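You operate a simulated robot arm through the tools that you are given. There is no shell and no other tool. Be economical: measure what you need, move in short steps, check, and stop when the job is done.

Carry out the task below with a simulated two-armed robot. There is one attempt and no reset: what you move stays moved.

JOB
Shut the blue drawer. Take the green buckle box on the top of the tool cart and put it away on the corner of the wooden table by the grey rail. Stack the marker carton labelled "orange" from the top of the tool cart on top of the marker carton labelled "green". Stack the chalk carton marked "yellow" from the steel table top on top of the chalk carton marked "blue". Close the bottom cart drawer. Put one of the steel rings from the top of the blue shelf stand on the top of the paddle rack. Put one of the glue bottles from the top of the stack on the turntable on the bench top. Turn the zero knob to -3. Pick up the cardboard tube from the end of the bench by the small grey shelf with one hand, pass it to the other hand and put it on the top shelf of the blue rack. Open the grey drawer, take the red label corner piece on the end of the bench by the small grey shelf and put it away in the inside of the grey drawer and shut the drawer again. Fetch the fuse carton from the end of the bench by the small grey shelf and set it on the top shelf of the blue rack. Any order will do. Set down upright: glue bottle, red label corner piece, fuse carton.
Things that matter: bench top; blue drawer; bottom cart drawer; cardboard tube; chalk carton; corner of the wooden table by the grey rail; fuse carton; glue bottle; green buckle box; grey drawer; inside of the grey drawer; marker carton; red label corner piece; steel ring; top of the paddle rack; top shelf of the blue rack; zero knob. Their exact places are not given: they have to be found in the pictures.

The check looks at the end state, three seconds after you hand in, the way a careful person would. Anything else that was tipped, shoved, dropped, spilled or broken makes it a failure.

ROBOT AND FRAMES
Two 7-joint arms with three-finger grippers on one trunk, on a base that drives. Base frame: it is fixed to the floor where the robot stands at the start and does not move with it; the origin is under the middle of the robot, x ahead of it, y to its left, z up. Lengths are in m, angles in degrees, forces in N, time in s.
The left shoulder is at the start at [0.03, 0.124, 0.958], the right one opposite. With the tool pointing down near the work surface each hand reaches from about 0.1 to 0.78 m from the robot's upright axis, wherever it stands, measured 20 degrees to its own side. Places, roughly: bench top [1, 0.4, 0.9]; blue drawer [0.6, 0, 0.7]; bottom cart drawer [-1.8, 2.7, 0.4]; cardboard tube (5x5x13 cm) [0.9, -0.4, 0.9]; chalk carton [-2.5, 3, 0.75]; corner of the wooden table by the grey rail (48x23 [-0.8, 1.36, 0.82]; fuse carton [1, -0.75, 1]; glue bottle [-1, -2.25, 0.75]; green buckle box [-1.5, 3, 1]; grey drawer [0.8, 0.7, 0.7]; inside of the grey drawer [0.8, 0.7, 0.7]; marker carton [-1.75, 2.75, 1]; red label corner piece (5x5x6 cm) [1, -0.4, 0.9]; steel ring (6x6x3 cm) [-4.8, -3, 0.9]; top of the paddle rack [-4.1, -3.2, 0.9]; top shelf of the blue rack [-0.8, 3, 1.4]; zero knob [0.8, -0.8, 0.9]. Payload 2.2 kg a hand.
The tool frame of a hand sits at the grasp point between the pads (the TCP): z along the fingers, y along the line on which they close. The tips reach 0.028 m beyond it. The gripper opens to 0.102 m. The gripper's body begins 0.071 m behind the TCP.
Orientation is that of the tool frame in the base frame, as [roll, pitch, yaw] about the fixed x, y, z axes, in that order (R = Rz(yaw) Ry(pitch) Rx(roll)). With the fingers straight down and closing along the base's y, the tool's x points along the base's -x, its y along +y and its z along -z.

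CONTROLS
- The arms move only by the tool nudge_tool. It takes "left_rows", "right_rows" or both (then of equal length, played together; a hand with none holds still); each is a list of rows, each a list of 7 numbers: the shift along the base's x, y, z in m, then the turn, a rotation vector about the base's x, y, z in degrees, then the gripper command, from -1 (fully open) to 1 (shut), values between in proportion. In form: [[x, y, z, ax, ay, az, grip], ...]. A call has 1 to 20 rows; each row is the pose to reach, as a shift and turn from the pose commanded when the call began. A row lasts 0.2 s, in which the tool goes at most 0.05 m and 8.6 degrees; a call with a longer step from one row to the next is refused whole, and so is a gripper value outside its range. Where a pose cannot be reached the arm comes as near as it can. A force on the tool above 40 N (or 10 N above the force at the start of the call, whichever is more), or a blocked arm, ends the call early, and 0.2 s more pass. Each finger halts on what it meets, pressing with about 40 N; the grip force reading is that of the motor and also rises with nothing between the fingers. The clock runs only during rows and for 0.2 s after the last one: add rows that repeat a pose to give the fingers time. The reply holds the time, the measured pose of the TCP, the force on the tool along the base axes, the opening and the grip force, in the units named above and with some noise, with the torque about the TCP (base axes, N m) and any sound that the robot's microphone picked up, and new pictures: "views" is both (left out), scene, wrist or none (wrist: the cameras of the hands that moved).
- Cameras (640 x 400 px; columns grow to the right, rows downward): "scene" is now at [0.0495, -0.0147, 1.6567]; the picture's right is [-0.19, -0.98, 0.00], its down [-0.77, 0.15, -0.62] and it looks along [0.61, -0.12, -0.78] (base axes); focal length 249 px, centre (320, 200). "left" rides on the left gripper at [0.072, 0.038, -0.086] in its tool frame; the picture's right is [-0.46, 0.89, 0.00], its down [-0.60, -0.32, -0.73] and it looks along [-0.65, -0.34, 0.68] (tool axes); focal length 256 px, centre (320, 200). "right" rides on the right gripper at [0.069, 0.044, -0.086] in its tool frame; the picture's right is [-0.53, 0.85, 0.00], its down [-0.58, -0.36, -0.73] and it looks along [-0.62, -0.39, 0.68] (tool axes); focal length 256 px, centre (320, 200).
- move_column(by): slides the trunk up (or, below 0, down) by that many m; the arms and the scene camera ride with it, the base frame stays. It gives what a move gives, with no picture.
- steer(legs): drives the robot by 1 to 6 legs, each [ahead, left, turn to the left] in m, m and degrees, along the robot's own axes; the way and the turn of a leg run together, so that a leg with both is an arc; at most 1.5 m and 180 degrees a leg. The arms and the cameras ride along, it lands a little off, and it stops where it bumps. It gives what a move gives, and a new picture of the scene camera.
- pan_tilt(pan, tilt): turns the head with the scene camera to pan (to the left, within 143 degrees either way) and tilt (down, from -29 to 69), counted from straight ahead of the robot. It gives what a move gives, and a new picture of the scene camera.
- pixel_to_xyz(camera, pixels): for up to 12 pixels [column, row] of the newest picture of that camera ("zoom" is the newest enlarged one), the place [x, y, z] in the base frame of the surface seen there, good to about 0.002 m, but the place of the scene camera against the robot may be out by one fixed shift of up to 0.018 m in any direction. No time passes.
- inspect(camera, box): a new picture of the part [left, top, right, bottom] of that camera's present view, enlarged. No time passes.
- finish_job(): hands the job in; it is judged then, once.

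Work in short steps. Measure before you move; look again where a grasp or a placing could have gone wrong, and mend it. You have 364 turns and 360 pictures in all, those below and enlarged ones among them. Open the grippers and draw the arms clear of the work before you hand the job in, unless the task says otherwise.

The tools are called after "Request:" by a JSON object that holds its "op" and its "data". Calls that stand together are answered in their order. nudge_tool: Moves the arms, as the interface text tells. Its arguments: {"type":"object","properties":{"left_rows":{"type":"array"},"right_rows":{"type":"array"},"views":{"type":"string","enum":["both","scene","wrist","none"]}},"required":[]} The other tools are called the same way: move_column (by) slides the trunk up or down; steer (legs) drives the base; pan_tilt (pan, tilt) turns the head that bears the scene camera; pixel_to_xyz (camera, pixels) gives the place of the surface under pixels of a picture; inspect (camera, box) takes an enlarged picture of a part of a camera's view; finish_job () hands the job in.

At the start:

```text
clock: 0.0
left_eef_pos: [0.4567, 0.1897, 1.2895]
left_tool_rot: [-179.9, 0.0, -179.9]
left_wrist_force: [-0.3, -0.3, 0.3]
left_wrist_torque: [0.0, 0.0, -0.05]
left_width: 0.102
left_grasp_force: 0.1
right_eef_pos: [0.468, -0.1577, 1.22]
right_tool_rot: [180.0, 0.0, -180.0]
right_wrist_force: [0.6, 0.6, -0.3]
right_wrist_torque: [0.0, 0.02, 0.0]
right_width: 0.102
right_grasp_force: 0.0
trunk travel left (down, up): [-0.2, 0.34]
robot x, y, heading: [0.0027, 0.0025, -0.2]
head pan, tilt: [-11.0, 51.6]
```

scene: 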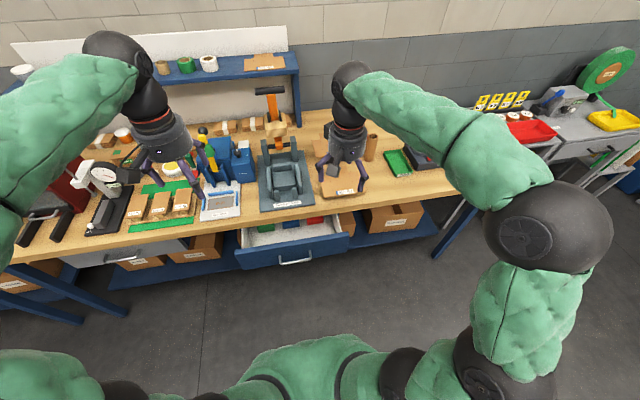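
right: 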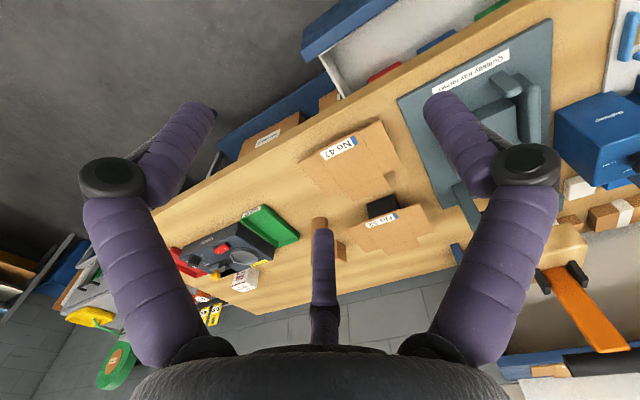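
left: 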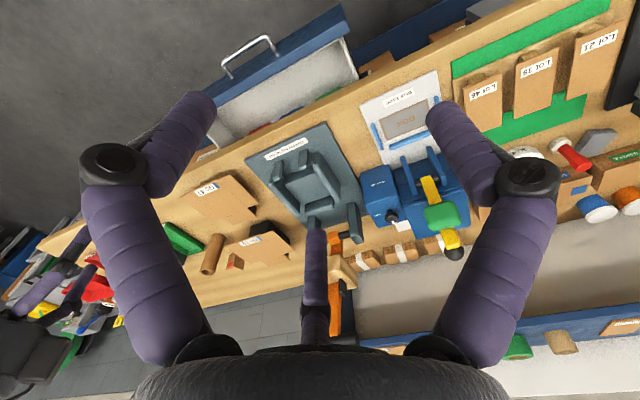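

The scene shows the bench with the open blue drawer at (290,245). I look around first: enlarge the bench area to the right and the drawer.

Request:
{"op": "inspect", "data": {"camera": "scene", "box": [220, 80, 460, 280]}}

Request:
{"op": "inspect", "data": {"camera": "scene", "box": [0, 40, 300, 300]}}

Request:
{"op": "pan_tilt", "data": {"pan": -45, "tilt": 40}}

```text
2.00 times, centred on (340, 180) of scene
```

zoom: 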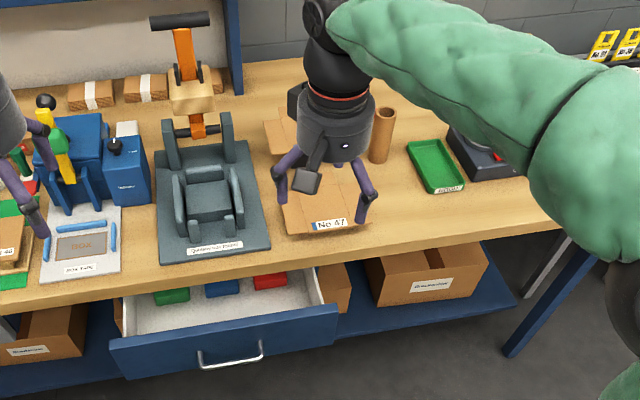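

```text
1.54 times, centred on (150, 170) of scene
```

zoom: 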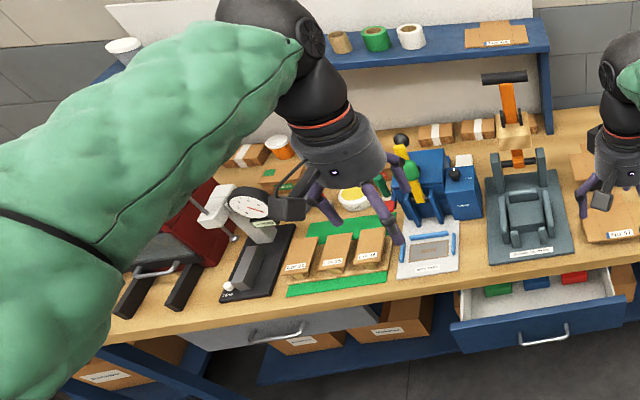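

```text
clock: 1.0
left_eef_pos: [0.4557, 0.1892, 1.2888]
left_tool_rot: [-180.0, 0.1, 180.0]
left_wrist_force: [0.7, 0.5, 0.5]
left_wrist_torque: [0.03, 0.03, -0.01]
left_width: 0.102
left_grasp_force: 0.0
right_eef_pos: [0.4682, -0.1579, 1.2205]
right_tool_rot: [-180.0, 0.0, 180.0]
right_wrist_force: [-0.3, -0.9, -0.6]
right_wrist_torque: [-0.02, 0.01, -0.02]
right_width: 0.1024
right_grasp_force: 0.1
trunk travel left (down, up): [-0.2, 0.34]
robot x, y, heading: [-0.0036, 0.0026, -0.0]
head pan, tilt: [-45.0, 40.0]
```

scene: 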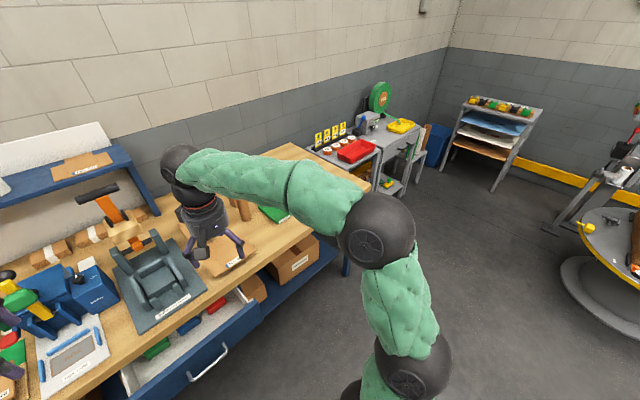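

The drawer handle is at (207,363). I measure handle, drawer front, bench edges and the items.

Request:
{"op": "pixel_to_xyz", "data": {"camera": "scene", "pixels": [[207, 363], [262, 312], [175, 391], [210, 312], [315, 232], [228, 264], [243, 212], [275, 214], [150, 290], [130, 340]]}}

Request:
{"op": "inspect", "data": {"camera": "right", "box": [60, 100, 460, 350]}}

```text
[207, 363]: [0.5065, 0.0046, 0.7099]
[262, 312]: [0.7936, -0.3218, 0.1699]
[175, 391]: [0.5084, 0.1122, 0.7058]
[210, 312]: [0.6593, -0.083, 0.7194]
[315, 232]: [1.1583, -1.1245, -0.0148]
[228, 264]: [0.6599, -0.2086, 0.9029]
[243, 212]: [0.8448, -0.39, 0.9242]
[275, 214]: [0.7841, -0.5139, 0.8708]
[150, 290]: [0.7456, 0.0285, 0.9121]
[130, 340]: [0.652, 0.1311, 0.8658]
```

```text
1.60 times, centred on (260, 225) of right
```

zoom: 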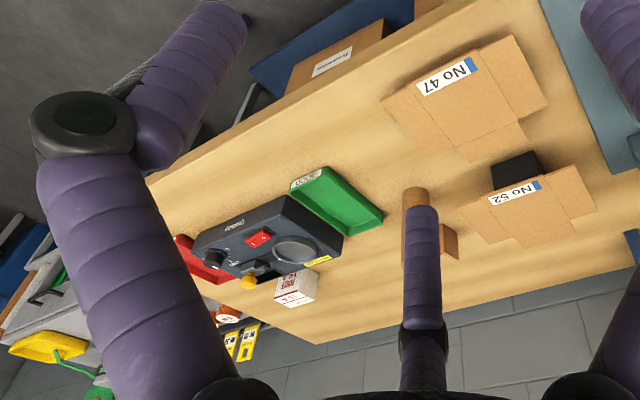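

The handle is at about x 0.51, y 0, z 0.71. I pull the right hand back, tilt it forward and lower it in front of the drawer, and look at the drawer.

Request:
{"op": "nudge_tool", "data": {"right_rows": [[-0.03, 0.02, 0, 0, -8, 0, 1], [-0.06, 0.04, 0, 0, -16, 0, 1], [-0.09, 0.06, 0, 0, -24, 0, 1], [-0.12, 0.08, 0, 0, -32, 0, 1], [-0.15, 0.1, 0, 0, -40, 0, 1], [-0.18, 0.12, 0, 0, -48, 0, 1], [-0.2, 0.14, 0, 0, -55, 0, 1], [-0.2, 0.16, -0.04, 0, -60, 0, 1], [-0.2, 0.16, -0.09, 0, -60, 0, 1], [-0.2, 0.16, -0.14, 0, -60, 0, 1], [-0.2, 0.16, -0.19, 0, -60, 0, 1], [-0.2, 0.16, -0.24, 0, -60, 0, 1], [-0.2, 0.16, -0.29, 0, -60, 0, 1]], "views": "none"}}

Request:
{"op": "pan_tilt", "data": {"pan": 0, "tilt": 60}}

```text
clock: 3.8
left_eef_pos: [0.4562, 0.1908, 1.2886]
left_tool_rot: [-180.0, 0.0, 180.0]
left_wrist_force: [0.1, 0.4, 0.4]
left_wrist_torque: [0.01, -0.01, -0.03]
left_width: 0.1019
left_grasp_force: 0.0
right_eef_pos: [0.265, 0.0001, 0.9327]
right_tool_rot: [-179.9, 60.0, -180.0]
right_wrist_force: [0.4, 0.4, -0.8]
right_wrist_torque: [0.03, 0.0, -0.02]
right_width: 0.002
right_grasp_force: 31.2
trunk travel left (down, up): [-0.2, 0.34]
robot x, y, heading: [-0.0018, 0.0001, -0.1]
head pan, tilt: [-45.0, 40.0]
```

```text
clock: 4.9
left_eef_pos: [0.4563, 0.1887, 1.2873]
left_tool_rot: [180.0, 0.0, -179.9]
left_wrist_force: [0.4, 0.2, -0.7]
left_wrist_torque: [-0.02, -0.02, 0.02]
left_width: 0.1018
left_grasp_force: 0.0
right_eef_pos: [0.2645, -0.0015, 0.9335]
right_tool_rot: [-180.0, 60.1, -180.0]
right_wrist_force: [0.5, 0.4, 0.9]
right_wrist_torque: [0.01, -0.01, 0.02]
right_width: 0.0024
right_grasp_force: 31.0
trunk travel left (down, up): [-0.2, 0.34]
robot x, y, heading: [-0.0017, -0.001, -0.1]
head pan, tilt: [0.0, 60.0]
```

scene: 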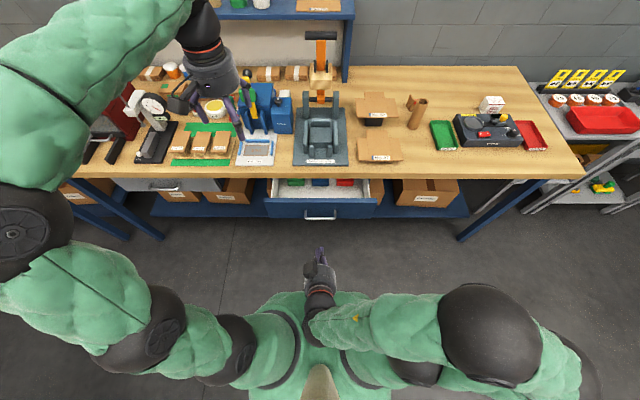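

Now the bench is seen clearly: handle at (320,216), drawer panel (265-378, 198-218). I measure drawer, tube, fuse carton, device and grey drawer.

Request:
{"op": "pixel_to_xyz", "data": {"camera": "scene", "pixels": [[320, 217], [290, 205], [290, 199], [345, 208], [265, 208], [376, 208], [300, 172], [420, 104], [418, 122], [411, 104], [492, 103], [485, 132]]}}

Request:
{"op": "inspect", "data": {"camera": "scene", "box": [350, 80, 560, 210]}}

Request:
{"op": "inspect", "data": {"camera": "scene", "box": [60, 60, 390, 250]}}

```text
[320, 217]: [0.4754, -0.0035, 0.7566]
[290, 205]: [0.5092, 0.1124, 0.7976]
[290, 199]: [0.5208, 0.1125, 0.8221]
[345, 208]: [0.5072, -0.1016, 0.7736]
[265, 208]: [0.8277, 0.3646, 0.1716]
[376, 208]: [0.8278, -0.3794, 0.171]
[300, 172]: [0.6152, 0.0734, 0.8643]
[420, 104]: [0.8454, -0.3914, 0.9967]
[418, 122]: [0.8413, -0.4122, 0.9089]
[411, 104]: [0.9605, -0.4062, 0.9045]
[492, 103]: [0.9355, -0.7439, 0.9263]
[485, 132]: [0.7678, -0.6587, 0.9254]
```

```text
3.05 times, centred on (455, 145) of scene
```

zoom: 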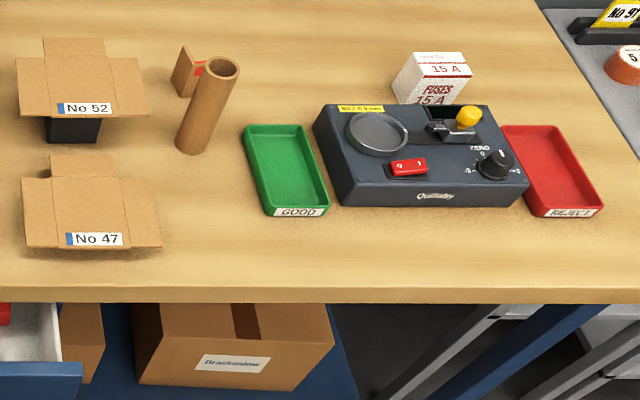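

```text
1.94 times, centred on (225, 155) of scene
```

zoom: 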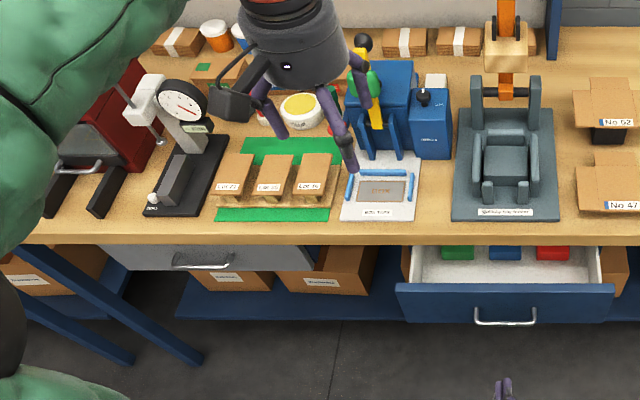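

Panel face is at x≈0.51, top z≈0.81. I lower the fist to tip z≈0.78 and push forward until it stops.

Request:
{"op": "nudge_tool", "data": {"right_rows": [[0, 0, -0.045, 0, 0, 0, 1], [0, 0, -0.09, 0, 0, 0, 1], [0, 0, -0.138, 0, 0, 0, 1], [0.05, 0, -0.138, 0, 0, 0, 1], [0.1, 0, -0.138, 0, 0, 0, 1], [0.15, 0, -0.138, 0, 0, 0, 1], [0.19, 0, -0.138, 0, 0, 0, 1], [0.21, 0, -0.138, 0, 0, 0, 1], [0.23, 0, -0.138, 0, 0, 0, 1], [0.25, 0, -0.138, 0, 0, 0, 1], [0.27, 0, -0.138, 0, 0, 0, 1], [0.29, 0, -0.138, 0, 0, 0, 1], [0.31, 0, -0.138, 0, 0, 0, 1]], "views": "scene"}}

```text
clock: 5.3
left_eef_pos: [0.4563, 0.1917, 1.2882]
left_tool_rot: [-179.9, 0.0, -180.0]
left_wrist_force: [0.4, 1.1, 0.3]
left_wrist_torque: [0.0, -0.02, -0.01]
left_width: 0.1021
left_grasp_force: 0.0
right_eef_pos: [0.2692, 0.0081, 0.919]
right_tool_rot: [176.6, 60.9, 176.5]
right_wrist_force: [0.1, 0.7, 0.4]
right_wrist_torque: [0.03, 0.0, -0.03]
right_width: 0.0021
right_grasp_force: 31.9
trunk travel left (down, up): [-0.2, 0.34]
robot x, y, heading: [0.0007, -0.0001, 0.0]
head pan, tilt: [0.0, 60.0]
stopped in row 1 (right hand): the force on the tool passed its limit at 75 N (the readings are from after the stop); the commanded pose is now the measured one
```

scene: 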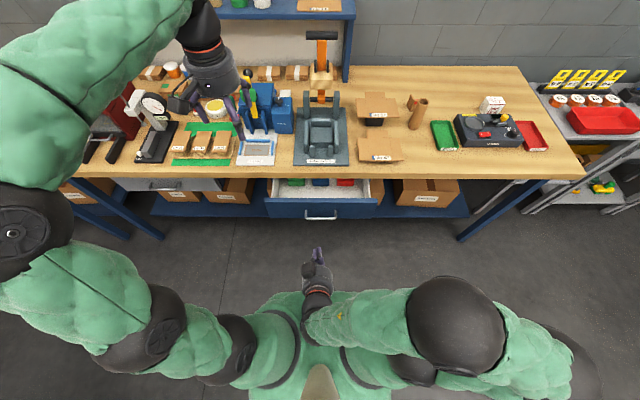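

The arm touched its own trunk; I go forward and out first, then down.

Request:
{"op": "nudge_tool", "data": {"right_rows": [[0.04, -0.01, 0.01, 0, 0, 0, 1], [0.09, -0.01, 0.01, 0, 0, 0, 1], [0.13, -0.01, -0.02, 0, 0, 0, 1], [0.14, -0.01, -0.06, 0, 0, 0, 1], [0.14, -0.01, -0.09, 0, 0, 0, 1], [0.15, -0.01, -0.122, 0, 0, 0, 1], [0.17, -0.01, -0.122, 0, 0, 0, 1]], "views": "both"}}

```text
clock: 6.9
left_eef_pos: [0.4558, 0.189, 1.2896]
left_tool_rot: [-179.9, 0.0, 180.0]
left_wrist_force: [0.5, -0.4, 0.0]
left_wrist_torque: [0.0, 0.01, 0.02]
left_width: 0.102
left_grasp_force: 0.0
right_eef_pos: [0.44, -0.0026, 0.7962]
right_tool_rot: [176.5, 61.1, 176.5]
right_wrist_force: [-0.5, -1.1, -0.1]
right_wrist_torque: [0.0, 0.0, 0.0]
right_width: 0.0019
right_grasp_force: 31.3
trunk travel left (down, up): [-0.2, 0.34]
robot x, y, heading: [0.0002, 0.0036, -0.1]
head pan, tilt: [0.0, 60.0]
```

scene: 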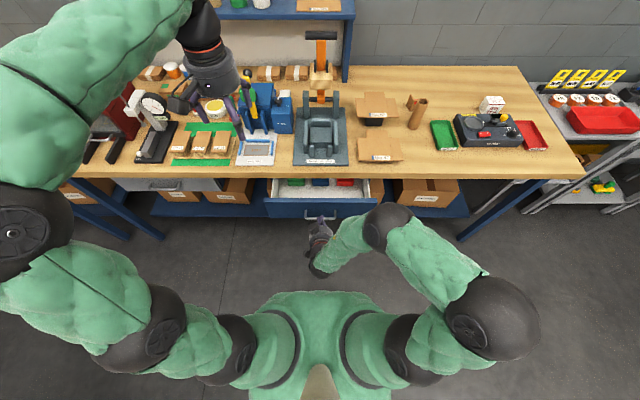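
right: 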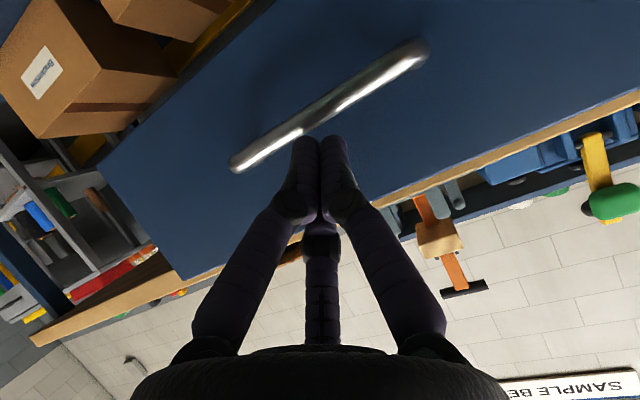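

The tips are just above the handle, facing the panel; I push forward.

Request:
{"op": "nudge_tool", "data": {"right_rows": [[0.02, 0, 0.005, 0, 0, 0, 1], [0.04, 0, 0.005, 0, 0, 0, 1], [0.055, 0, 0.005, 0, 0, 0, 1], [0.07, 0, 0.005, 0, 0, 0, 1], [0.085, 0, 0.005, 0, 0, 0, 1], [0.1, 0, 0.005, 0, 0, 0, 1], [0.115, 0, 0.005, 0, 0, 0, 1], [0.13, 0, 0.005, 0, 0, 0, 1], [0.145, 0, 0.005, 0, 0, 0, 1], [0.16, 0, 0.005, 0, 0, 0, 1], [0.175, 0, 0.005, 0, 0, 0, 1]], "views": "both"}}

```text
clock: 9.3
left_eef_pos: [0.4531, 0.1895, 1.2904]
left_tool_rot: [-180.0, 0.2, -180.0]
left_wrist_force: [0.0, -0.7, 0.4]
left_wrist_torque: [0.01, 0.01, -0.02]
left_width: 0.1022
left_grasp_force: 0.1
right_eef_pos: [0.6077, -0.0007, 0.8001]
right_tool_rot: [176.6, 60.7, 176.6]
right_wrist_force: [-29.8, -1.6, 11.3]
right_wrist_torque: [0.05, -0.3, -0.23]
right_width: 0.0019
right_grasp_force: 31.1
trunk travel left (down, up): [-0.2, 0.34]
robot x, y, heading: [-0.0019, -0.0048, -0.1]
head pan, tilt: [0.0, 60.0]
```

scene: 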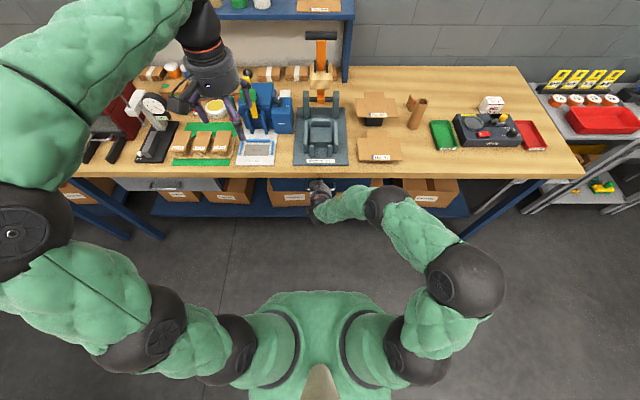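
right: 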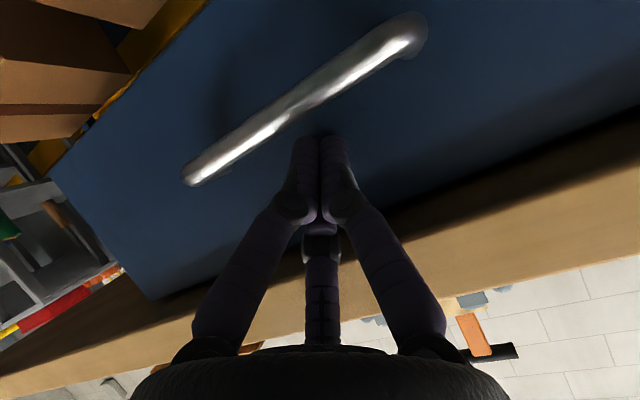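

Force is 30 N at tip x≈0.63; I push a bit more to confirm it's fully home.

Request:
{"op": "nudge_tool", "data": {"right_rows": [[0.01, 0, 0, 0, 0, 0, 1], [0.02, 0, 0, 0, 0, 0, 1], [0.03, 0, 0, 0, 0, 0, 1], [0.03, 0, 0, 0, 0, 0, 1]], "views": "none"}}

```text
clock: 9.6
left_eef_pos: [0.4548, 0.1888, 1.288]
left_tool_rot: [180.0, 0.0, 180.0]
left_wrist_force: [0.6, -0.1, 0.4]
left_wrist_torque: [0.0, 0.04, -0.01]
left_width: 0.102
left_grasp_force: 0.0
right_eef_pos: [0.6081, -0.0012, 0.7948]
right_tool_rot: [176.7, 60.2, 177.0]
right_wrist_force: [-17.9, 0.1, 10.7]
right_wrist_torque: [0.12, -0.37, -0.03]
right_width: 0.0018
right_grasp_force: 31.6
trunk travel left (down, up): [-0.2, 0.34]
robot x, y, heading: [-0.0018, 0.0009, 0.2]
head pan, tilt: [0.0, 60.0]
stopped in row 1 (right hand): the force on the tool passed its limit at 50 N (the readings are from after the stop); the commanded pose is now the measured one
```

Drawer hits its stop: shut. I withdraw the hand, straighten it and raise.

Request:
{"op": "nudge_tool", "data": {"right_rows": [[-0.05, 0, 0, 0, 0, 0, 1], [-0.1, 0, 0, 0, 0, 0, 1], [-0.15, -0.02, 0, 0, 0, 0, 1], [-0.18, -0.05, 0.04, 0, 0, 0, 1], [-0.18, -0.08, 0.09, 0, 0, 0, 1], [-0.18, -0.11, 0.14, 0, 0, 0, 1], [-0.18, -0.14, 0.19, 0, 8, 0, 1], [-0.18, -0.16, 0.24, 0, 16, 0, 1], [-0.18, -0.18, 0.28, 0, 24, 0, 1], [-0.17, -0.18, 0.32, 0, 32, 0, 1], [-0.16, -0.18, 0.35, 0, 40, 0, 1], [-0.15, -0.18, 0.37, 0, 48, 0, -1], [-0.15, -0.18, 0.37, 0, 56, 0, -1], [-0.15, -0.18, 0.37, 0, 60, 0, -1]], "views": "none"}}

Request:
{"op": "steer", "data": {"legs": [[0, -0.55, 0]]}}

```text
refused: row 3 steps farther than a row can; nothing moved
```

```text
clock: 12.7
left_eef_pos: [0.4564, -0.3508, 1.2894]
left_tool_rot: [180.0, 0.0, -178.7]
left_wrist_force: [-0.4, 0.0, 0.9]
left_wrist_torque: [0.02, 0.01, 0.01]
left_width: 0.1021
left_grasp_force: 0.0
right_eef_pos: [0.6169, -0.5375, 0.7977]
right_tool_rot: [176.7, 60.4, 178.1]
right_wrist_force: [0.0, -0.6, -0.9]
right_wrist_torque: [0.01, 0.0, 0.0]
right_width: 0.0022
right_grasp_force: 31.0
trunk travel left (down, up): [-0.2, 0.34]
robot x, y, heading: [0.0061, -0.5515, 1.3]
head pan, tilt: [0.0, 60.0]
```

scene: 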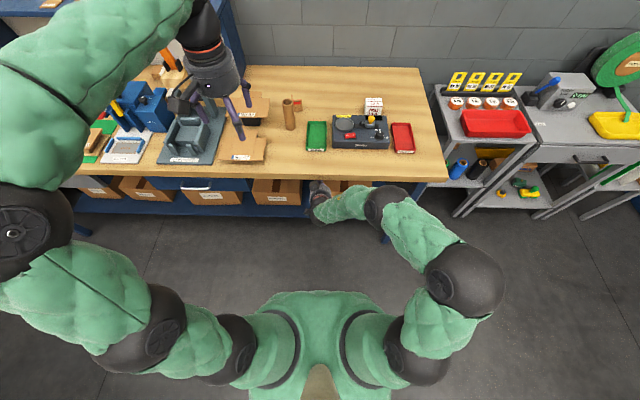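

The withdrawal was refused, so the base slid with the hand still low; the picture shows nothing disturbed (drawer shut at (195,185)). I withdraw straight back now.

Request:
{"op": "nudge_tool", "data": {"right_rows": [[-0.04, 0, 0, 0, 0, 0, 1], [-0.08, 0, 0, 0, 0, 0, 1], [-0.12, 0, 0, 0, 0, 0, 1], [-0.16, 0, 0.02, 0, 0, 0, 1], [-0.18, -0.02, 0.06, 0, 0, 0, 1], [-0.18, -0.05, 0.09, 0, 0, 0, 1], [-0.18, -0.08, 0.12, 0, 0, 0, 1], [-0.18, -0.11, 0.15, 0, 0, 0, 1], [-0.18, -0.14, 0.18, 0, 8, 0, 1], [-0.18, -0.16, 0.21, 0, 16, 0, 1], [-0.18, -0.18, 0.24, 0, 24, 0, 1], [-0.18, -0.18, 0.28, 0, 32, 0, 1], [-0.18, -0.18, 0.32, 0, 40, 0, 1], [-0.18, -0.18, 0.36, 0, 48, 0, -1], [-0.18, -0.18, 0.37, 0, 56, 0, -1], [-0.18, -0.18, 0.37, 0, 60, 0, -1]], "views": "scene"}}

```text
clock: 16.1
left_eef_pos: [0.4584, -0.3497, 1.2887]
left_tool_rot: [-180.0, 0.0, -178.7]
left_wrist_force: [0.1, -0.4, 0.7]
left_wrist_torque: [-0.01, -0.04, 0.0]
left_width: 0.102
left_grasp_force: 0.1
right_eef_pos: [0.4364, -0.7169, 1.1674]
right_tool_rot: [178.3, 0.3, 179.0]
right_wrist_force: [-0.1, 0.3, 0.9]
right_wrist_torque: [0.01, -0.02, -0.02]
right_width: 0.1019
right_grasp_force: 0.1
trunk travel left (down, up): [-0.2, 0.34]
robot x, y, heading: [0.0037, -0.5478, 1.1]
head pan, tilt: [0.0, 60.0]
```

scene: 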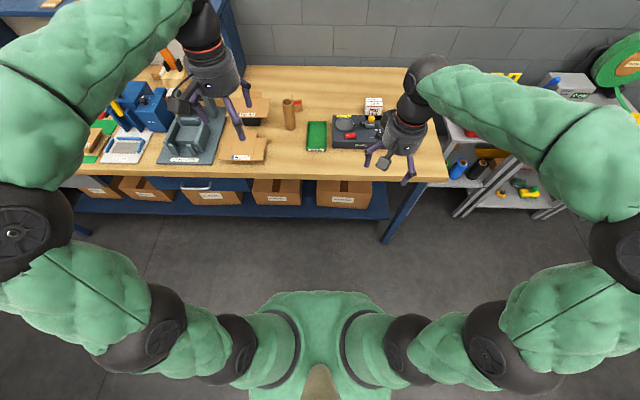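

Everything intact. I look through the right wrist camera for the knob.

Request:
{"op": "inspect", "data": {"camera": "right", "box": [0, 0, 640, 400]}}

Request:
{"op": "inspect", "data": {"camera": "scene", "box": [270, 80, 430, 180]}}

```text
1.00 times, centred on (320, 200) of right (not enlarged: the box is as wide or as high as the picture)
```

zoom: 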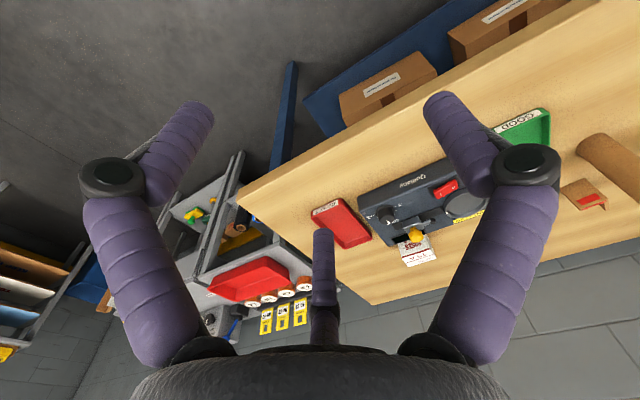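

```text
4.00 times, centred on (350, 130) of scene
```

zoom: 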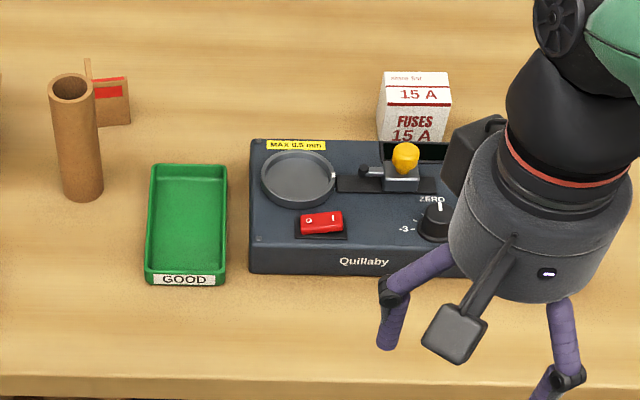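

I enlarge the knob in the right camera and measure it.

Request:
{"op": "inspect", "data": {"camera": "right", "box": [340, 170, 440, 240]}}

Request:
{"op": "pixel_to_xyz", "data": {"camera": "right", "pixels": [[384, 214], [384, 209], [415, 202], [414, 253], [440, 238], [600, 170]]}}

```text
5.71 times, centred on (390, 205) of right
```

zoom: 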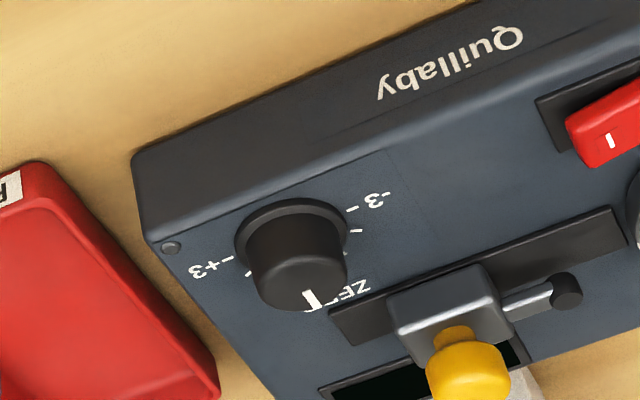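

```text
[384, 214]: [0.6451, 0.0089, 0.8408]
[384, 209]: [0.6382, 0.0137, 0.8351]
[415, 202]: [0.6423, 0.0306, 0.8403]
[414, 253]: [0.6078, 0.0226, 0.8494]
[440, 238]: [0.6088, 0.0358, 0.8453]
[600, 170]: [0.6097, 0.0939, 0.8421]
```

The "right" frame was stale, so I measure on the new enlarged picture.

Request:
{"op": "pixel_to_xyz", "data": {"camera": "zoom", "pixels": [[303, 288], [290, 240], [310, 298], [240, 245], [348, 230], [352, 208], [227, 258], [400, 180], [450, 330], [300, 345], [252, 272], [358, 233]]}}

```text
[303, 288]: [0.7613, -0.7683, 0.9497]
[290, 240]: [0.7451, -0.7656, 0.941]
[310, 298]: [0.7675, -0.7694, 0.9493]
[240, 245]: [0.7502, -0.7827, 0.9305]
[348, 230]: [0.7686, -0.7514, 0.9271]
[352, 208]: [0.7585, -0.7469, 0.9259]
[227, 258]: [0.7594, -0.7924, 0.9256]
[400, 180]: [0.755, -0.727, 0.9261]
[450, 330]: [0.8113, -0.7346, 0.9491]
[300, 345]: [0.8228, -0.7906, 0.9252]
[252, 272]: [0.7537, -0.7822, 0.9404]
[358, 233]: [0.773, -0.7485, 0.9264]
```

Ticks −3 and +3 put the knob centre at (0.759,−0.769), top z 0.950, pointer now at 0 (toward +x); −3 lies 90° counterclockwise. I drive 0.12 m forward for reach.

Request:
{"op": "steer", "data": {"legs": [[0.12, 0, 0]]}}

```text
clock: 17.4
left_eef_pos: [0.5816, -0.3481, 1.2882]
left_tool_rot: [-180.0, -0.1, -178.9]
left_wrist_force: [1.2, 0.1, -0.4]
left_wrist_torque: [0.01, 0.07, 0.01]
left_width: 0.1025
left_grasp_force: 0.0
right_eef_pos: [0.5599, -0.7152, 1.1664]
right_tool_rot: [178.3, 0.2, 179.0]
right_wrist_force: [0.0, -0.4, -0.2]
right_wrist_torque: [0.01, 0.06, -0.02]
right_width: 0.1016
right_grasp_force: 0.0
trunk travel left (down, up): [-0.2, 0.34]
robot x, y, heading: [0.1265, -0.5496, 1.1]
head pan, tilt: [0.0, 60.0]
```

scene: 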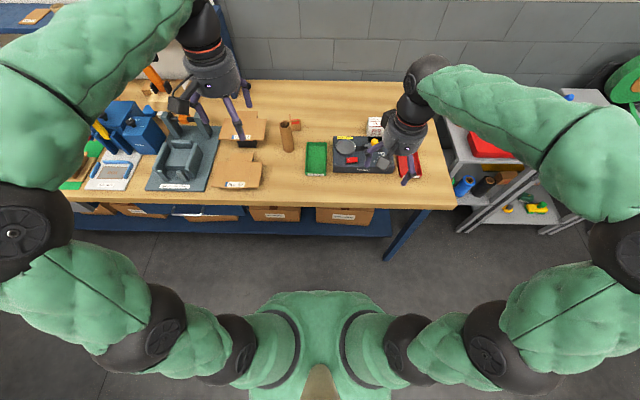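

I bring the right hand over the knob, yawed −45°, part open.

Request:
{"op": "nudge_tool", "data": {"right_rows": [[0.04, -0.01, 0, 0, 0, -8, -0.2], [0.08, -0.02, 0, 0, 0, -16, -0.2], [0.12, -0.03, 0, 0, 0, -24, -0.2], [0.16, -0.04, -0.02, 0, 0, -32, -0.2], [0.1996, -0.0538, -0.04, 0, 0, -40, -0.2], [0.1996, -0.0538, -0.08, 0, 0, -45, -0.2], [0.1996, -0.0538, -0.12, 0, 0, -45, -0.2], [0.1996, -0.0538, -0.145, 0, 0, -45, -0.2], [0.1996, -0.0538, -0.145, 0, 0, -45, -0.2]], "views": "wrist"}}

Request:
{"op": "inspect", "data": {"camera": "right", "box": [200, 100, 440, 300]}}

```text
clock: 19.4
left_eef_pos: [0.5809, -0.3472, 1.2893]
left_tool_rot: [180.0, -0.1, -178.8]
left_wrist_force: [0.4, -0.6, -0.3]
left_wrist_torque: [0.0, 0.0, -0.01]
left_width: 0.1018
left_grasp_force: 0.0
right_eef_pos: [0.7555, -0.7694, 1.0214]
right_tool_rot: [178.3, 0.4, 133.9]
right_wrist_force: [1.1, 0.4, 0.2]
right_wrist_torque: [-0.05, 0.0, -0.01]
right_width: 0.0613
right_grasp_force: 0.0
trunk travel left (down, up): [-0.2, 0.34]
robot x, y, heading: [0.1278, -0.5477, 1.2]
head pan, tilt: [0.0, 60.0]
```

right: 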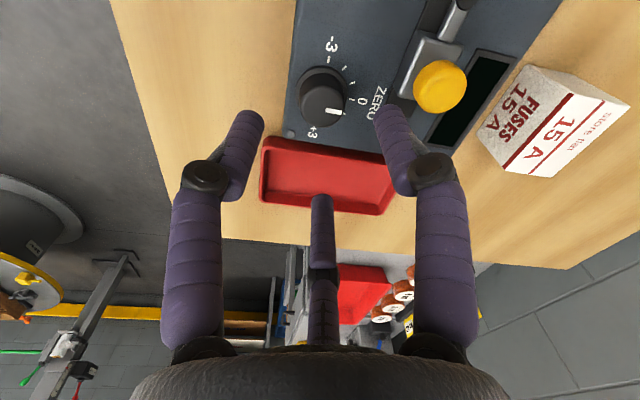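

```text
2.00 times, centred on (320, 200) of right
```

zoom: 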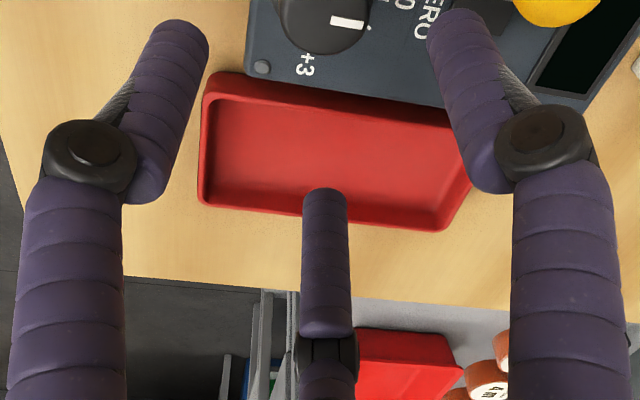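

The pointer seems not exactly at 0; I enlarge the dial and measure.

Request:
{"op": "inspect", "data": {"camera": "right", "box": [280, 30, 400, 150]}}

```text
3.33 times, centred on (340, 90) of right
```

zoom: 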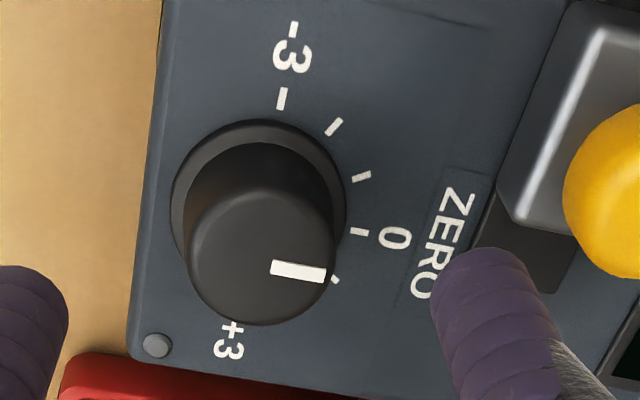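

Request:
{"op": "pixel_to_xyz", "data": {"camera": "zoom", "pixels": [[282, 98], [334, 127], [361, 176], [358, 231], [335, 279], [262, 256], [275, 267], [325, 275], [258, 190], [262, 323], [190, 250], [334, 230]]}}

```text
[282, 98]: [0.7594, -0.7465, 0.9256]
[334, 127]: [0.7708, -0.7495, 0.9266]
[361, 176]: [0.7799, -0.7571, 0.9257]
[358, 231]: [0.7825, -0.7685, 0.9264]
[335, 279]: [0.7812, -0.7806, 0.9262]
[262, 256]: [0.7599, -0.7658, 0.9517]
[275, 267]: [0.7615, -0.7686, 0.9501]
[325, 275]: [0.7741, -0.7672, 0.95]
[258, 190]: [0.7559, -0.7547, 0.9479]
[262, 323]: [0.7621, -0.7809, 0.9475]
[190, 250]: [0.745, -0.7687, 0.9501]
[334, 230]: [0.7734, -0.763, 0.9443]
```

Pointer is at about +6° from 0; −3 at 90°. I lower to z 0.958, grip the knob and re-read.

Request:
{"op": "nudge_tool", "data": {"right_rows": [[0.002, 0, -0.03, 0, 0, 0, -0.2], [0.002, 0, -0.062, 0, 0, 0, -0.2], [0.002, 0, -0.062, 0, 0, 0, 0.1], [0.002, 0, -0.062, 0, 0, 0, 0.6], [0.002, 0, -0.062, 0, 0, 0, 0.6], [0.002, 0, -0.062, 0, 0, 0, 0.6]], "views": "wrist"}}

```text
clock: 20.8
left_eef_pos: [0.5787, -0.3483, 1.2883]
left_tool_rot: [180.0, -0.1, -178.9]
left_wrist_force: [-0.1, 0.5, -0.3]
left_wrist_torque: [0.01, -0.01, -0.01]
left_width: 0.1021
left_grasp_force: 0.0
right_eef_pos: [0.7593, -0.7712, 0.9595]
right_tool_rot: [178.3, 0.4, 134.1]
right_wrist_force: [1.6, 5.1, 3.0]
right_wrist_torque: [0.26, 0.6, 0.02]
right_width: 0.0326
right_grasp_force: 45.1
trunk travel left (down, up): [-0.2, 0.34]
robot x, y, heading: [0.1287, -0.549, 1.1]
head pan, tilt: [0.0, 60.0]
```

right: 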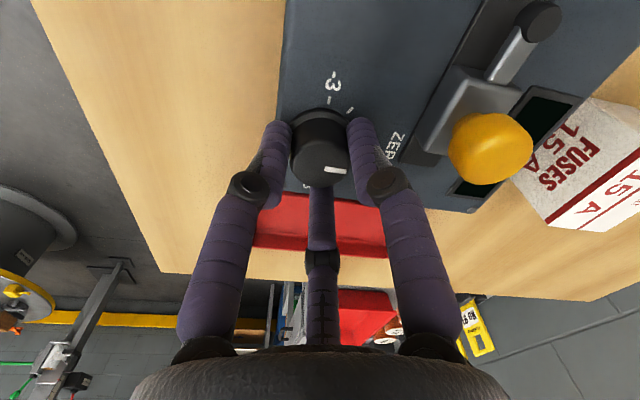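

Gripped (width 0.033). I turn it +85° about z and look.

Request:
{"op": "nudge_tool", "data": {"right_rows": [[0, 0, 0, 0, 0, 8, 0.6], [0, 0, 0, 0, 0, 16, 0.6], [0, 0, 0, 0, 0, 24, 0.6], [0, 0, 0, 0, 0, 32, 0.6], [0, 0, 0, 0, 0, 40, 0.6], [0, 0, 0, 0, 0, 48, 0.6], [0, 0, 0, 0, 0, 56, 0.6], [0, 0, 0, 0, 0, 64, 0.6], [0, 0, 0, 0, 0, 72, 0.6], [0, 0, 0, 0, 0, 80, 0.6], [0, 0, 0, 0, 0, 85, 0.6], [0, 0, 0, 0, 0, 85, 0.6]], "views": "wrist"}}

Request:
{"op": "inspect", "data": {"camera": "right", "box": [240, 60, 400, 220]}}

```text
clock: 23.4
left_eef_pos: [0.5813, -0.3489, 1.2873]
left_tool_rot: [180.0, -0.1, -178.9]
left_wrist_force: [0.3, 0.4, -0.1]
left_wrist_torque: [0.0, 0.02, 0.01]
left_width: 0.1017
left_grasp_force: 0.1
right_eef_pos: [0.7602, -0.7694, 0.9583]
right_tool_rot: [178.4, 0.3, -140.9]
right_wrist_force: [7.4, 5.8, -12.5]
right_wrist_torque: [-0.16, -1.01, 0.02]
right_width: 0.0314
right_grasp_force: 44.5
trunk travel left (down, up): [-0.2, 0.34]
robot x, y, heading: [0.1309, -0.548, 1.3]
head pan, tilt: [0.0, 60.0]
```

right: 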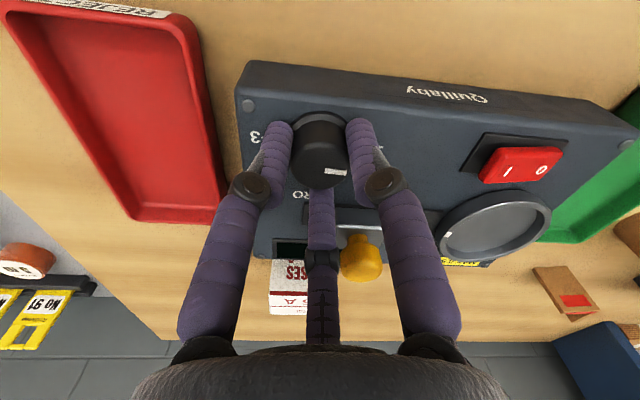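

```text
2.50 times, centred on (320, 140) of right
```

zoom: 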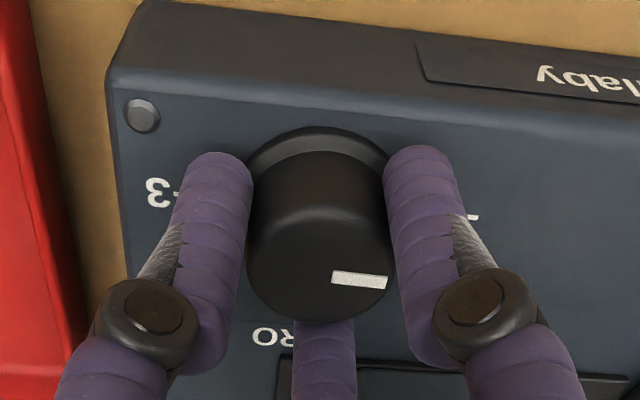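

I measure the pointer's direction.

Request:
{"op": "pixel_to_xyz", "data": {"camera": "zoom", "pixels": [[336, 277], [386, 282], [473, 215], [320, 270], [325, 285], [380, 290], [340, 277], [360, 280]]}}

```text
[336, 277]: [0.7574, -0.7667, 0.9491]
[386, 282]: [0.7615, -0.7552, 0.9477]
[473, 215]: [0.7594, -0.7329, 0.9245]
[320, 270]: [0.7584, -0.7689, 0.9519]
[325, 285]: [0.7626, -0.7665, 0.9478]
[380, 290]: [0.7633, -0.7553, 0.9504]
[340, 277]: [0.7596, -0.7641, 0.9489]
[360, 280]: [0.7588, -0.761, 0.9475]
```

It's close to 80–85°. I release, rise a little and check against the −3 tick.

Request:
{"op": "nudge_tool", "data": {"right_rows": [[0, 0, 0, 0, 0, 0, 0.1], [0, 0, 0, 0, 0, 0, -0.3], [0, 0, 0.04, 0, 0, 0, -0.3], [0, 0, 0.08, 0, 0, 0, -0.3]], "views": "wrist"}}

Request:
{"op": "inspect", "data": {"camera": "right", "box": [260, 20, 400, 140]}}

```text
clock: 24.4
left_eef_pos: [0.5799, -0.3477, 1.2876]
left_tool_rot: [-180.0, 0.0, -178.8]
left_wrist_force: [0.4, 0.3, 0.6]
left_wrist_torque: [0.01, -0.03, -0.03]
left_width: 0.1022
left_grasp_force: 0.0
right_eef_pos: [0.7581, -0.7703, 1.0405]
right_tool_rot: [178.4, 0.5, -141.0]
right_wrist_force: [0.5, 0.1, 0.1]
right_wrist_torque: [0.02, -0.03, 0.02]
right_width: 0.0664
right_grasp_force: 0.1
trunk travel left (down, up): [-0.2, 0.34]
robot x, y, heading: [0.1291, -0.5501, 1.1]
head pan, tilt: [0.0, 60.0]
```

right: 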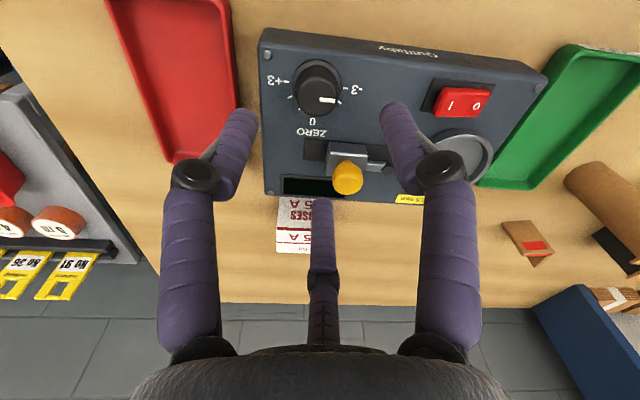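

```text
3.33 times, centred on (330, 80) of right
```

zoom: 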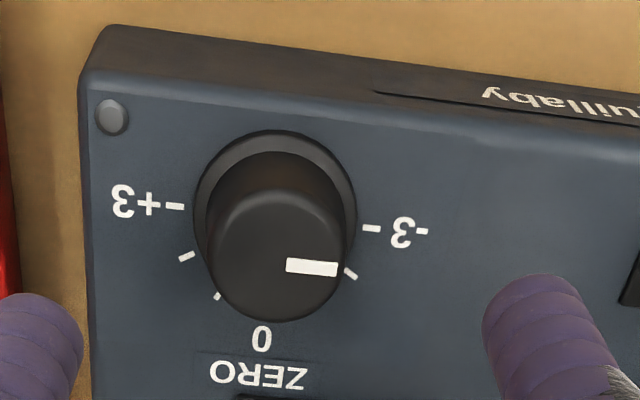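

Pointer is parallel to the −3/+3 line, pointing at −3: done. Next the corner piece: I enlarge it in the right view at (527,240) and in the scene.

Request:
{"op": "inspect", "data": {"camera": "right", "box": [470, 160, 640, 290]}}

Request:
{"op": "inspect", "data": {"camera": "scene", "box": [210, 90, 400, 210]}}

```text
3.08 times, centred on (555, 225) of right
```

zoom: 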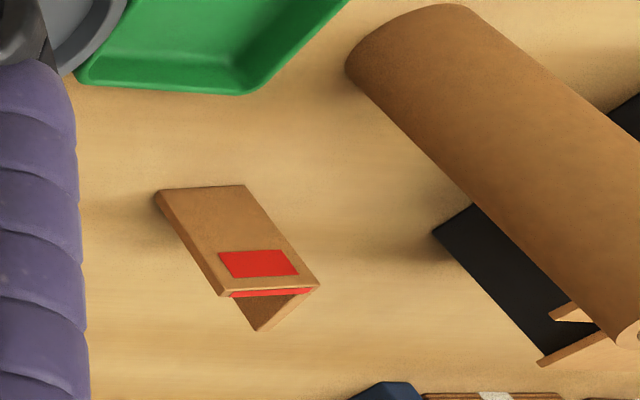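

```text
3.33 times, centred on (305, 150) of scene
```

zoom: 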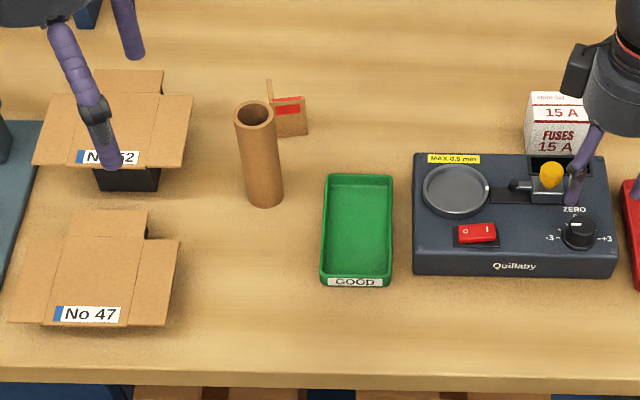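

I measure the piece from the scene zoom (top edge of walls, corner, bases) and the fuse carton and tube.

Request:
{"op": "pixel_to_xyz", "data": {"camera": "zoom", "pixels": [[269, 84], [272, 99], [304, 97], [290, 108], [306, 134], [282, 137], [255, 106], [252, 135], [263, 203], [558, 97], [558, 125], [585, 98]]}}

Request:
{"op": "inspect", "data": {"camera": "scene", "box": [270, 105, 320, 140]}}

```text
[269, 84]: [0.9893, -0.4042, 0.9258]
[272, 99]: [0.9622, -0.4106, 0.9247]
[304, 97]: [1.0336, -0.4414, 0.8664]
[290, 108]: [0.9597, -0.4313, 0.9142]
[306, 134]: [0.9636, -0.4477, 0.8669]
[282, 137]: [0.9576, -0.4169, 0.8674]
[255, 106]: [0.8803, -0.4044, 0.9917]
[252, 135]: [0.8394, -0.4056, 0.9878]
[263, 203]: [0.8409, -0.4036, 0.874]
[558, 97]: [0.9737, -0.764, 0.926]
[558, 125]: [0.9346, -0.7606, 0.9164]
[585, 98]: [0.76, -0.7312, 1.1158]
```

```text
11.43 times, centred on (295, 122) of scene
```

zoom: 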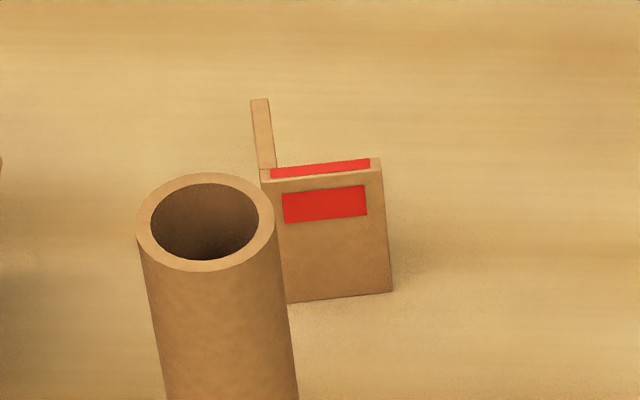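

Corner piece: label wall along y at x≈0.96, other wall along x at y≈−0.405, top z 0.925. I retract the right hand first.

Request:
{"op": "nudge_tool", "data": {"right_rows": [[0, 0, 0.05, 0, 0, -8, -0.3], [-0.03, 0, 0.09, 0, 0, -16, -0.5], [-0.07, 0, 0.12, 0, 0, -24, -1], [-0.11, 0, 0.15, 0, 0, -32, -1], [-0.15, 0, 0.18, 0, 0, -40, -1], [-0.19, 0, 0.2, 0, 0, -40, -1], [-0.24, 0, 0.2, 0, 0, -40, -1], [-0.28, 0, 0.2, 0, 0, -40, -1]], "views": "none"}}

```text
clock: 26.2
left_eef_pos: [0.5781, -0.3487, 1.2892]
left_tool_rot: [-179.9, 0.0, -178.8]
left_wrist_force: [-0.8, -0.7, 1.0]
left_wrist_torque: [-0.01, -0.02, -0.01]
left_width: 0.1019
left_grasp_force: 0.1
right_eef_pos: [0.4793, -0.7659, 1.2421]
right_tool_rot: [178.3, 0.3, 179.0]
right_wrist_force: [-0.1, -0.4, 0.2]
right_wrist_torque: [0.01, -0.02, 0.02]
right_width: 0.102
right_grasp_force: 0.0
trunk travel left (down, up): [-0.2, 0.34]
robot x, y, heading: [0.1247, -0.5458, 1.4]
head pan, tilt: [0.0, 60.0]
```

Drive 0.12 m forward.

Request:
{"op": "steer", "data": {"legs": [[0.12, 0, -1.2]]}}

```text
clock: 27.4
left_eef_pos: [0.7049, -0.3574, 1.2879]
left_tool_rot: [179.9, -0.1, 179.7]
left_wrist_force: [0.9, -0.4, 0.4]
left_wrist_torque: [0.0, 0.02, -0.01]
left_width: 0.1018
left_grasp_force: 0.0
right_eef_pos: [0.5944, -0.7731, 1.2404]
right_tool_rot: [178.3, 0.3, 177.7]
right_wrist_force: [0.2, -0.1, -0.6]
right_wrist_torque: [0.01, 0.06, -0.01]
right_width: 0.1021
right_grasp_force: 0.0
trunk travel left (down, up): [-0.2, 0.34]
robot x, y, heading: [0.2439, -0.5459, -0.4]
head pan, tilt: [0.0, 60.0]
```

scene: 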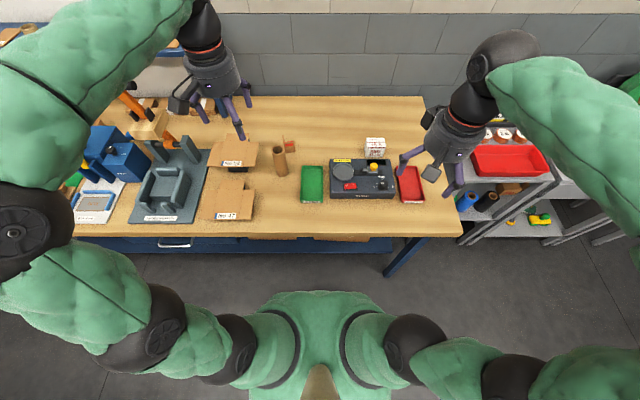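

Move the left hand to above the piece (x 0.90, z 1.12) and look with its camera.

Request:
{"op": "nudge_tool", "data": {"left_rows": [[0.05, -0.01, 0, 0, 0, 0, -1], [0.1, -0.02, 0, 0, 0, 0, -1], [0.14, -0.03, -0.02, 0, 0, 0, -1], [0.18, -0.04, -0.05, 0, 0, 0, -1], [0.22, -0.048, -0.08, 0, 0, 0, -0.2], [0.24, -0.048, -0.12, 0, 0, 0, -0.2], [0.25, -0.048, -0.15, 0, 0, 0, -0.2]], "views": "wrist"}}

Request:
{"op": "inspect", "data": {"camera": "left", "box": [220, 30, 460, 180]}}

```text
refused: row 1 steps farther than a row can; nothing moved
```

```text
2.67 times, centred on (340, 105) of left
```

zoom: 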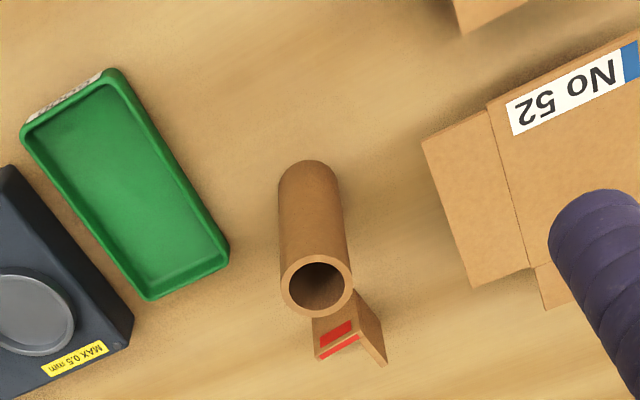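

Steps must stay under 0.05 in norm. I measure the piece in this left-camera zoom and go with smaller steps.

Request:
{"op": "pixel_to_xyz", "data": {"camera": "zoom", "pixels": [[318, 357], [358, 336], [386, 364], [340, 345], [372, 350], [317, 288], [283, 290], [351, 292], [380, 345]]}}

Request:
{"op": "nudge_tool", "data": {"left_rows": [[0.045, -0.01, 0, 0, 0, 0, -1], [0.09, -0.02, 0, 0, 0, 0, -1], [0.13, -0.03, -0.02, 0, 0, 0, -1], [0.17, -0.035, -0.04, 0, 0, 0, -1], [0.2, -0.04, -0.07, 0, 0, 0, -0.2], [0.22, -0.045, -0.11, 0, 0, 0, -0.2], [0.23, -0.048, -0.15, 0, 0, 0, -0.2]], "views": "wrist"}}

```text
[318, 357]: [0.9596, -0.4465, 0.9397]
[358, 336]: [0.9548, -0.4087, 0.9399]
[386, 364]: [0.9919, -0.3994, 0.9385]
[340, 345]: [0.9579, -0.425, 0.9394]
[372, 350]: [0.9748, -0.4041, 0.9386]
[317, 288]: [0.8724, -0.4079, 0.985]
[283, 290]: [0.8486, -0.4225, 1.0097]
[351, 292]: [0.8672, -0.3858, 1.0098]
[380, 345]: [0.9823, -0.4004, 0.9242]
```

```text
clock: 29.0
left_eef_pos: [0.9328, -0.4056, 1.1332]
left_tool_rot: [180.0, -0.1, 179.8]
left_wrist_force: [0.5, 0.6, -0.5]
left_wrist_torque: [-0.01, 0.03, 0.02]
left_width: 0.0613
left_grasp_force: 0.2
right_eef_pos: [0.5936, -0.7737, 1.2412]
right_tool_rot: [178.5, 0.5, 177.7]
right_wrist_force: [-0.6, -0.3, -0.2]
right_wrist_torque: [-0.02, 0.0, 0.02]
right_width: 0.102
right_grasp_force: 0.0
trunk travel left (down, up): [-0.2, 0.34]
robot x, y, heading: [0.2452, -0.5464, -0.3]
head pan, tilt: [0.0, 60.0]
```

left: 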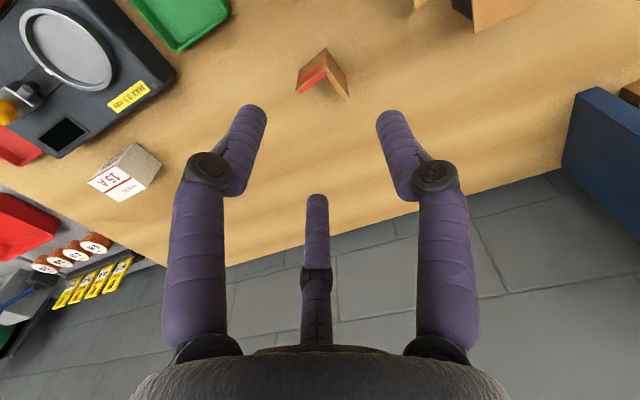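

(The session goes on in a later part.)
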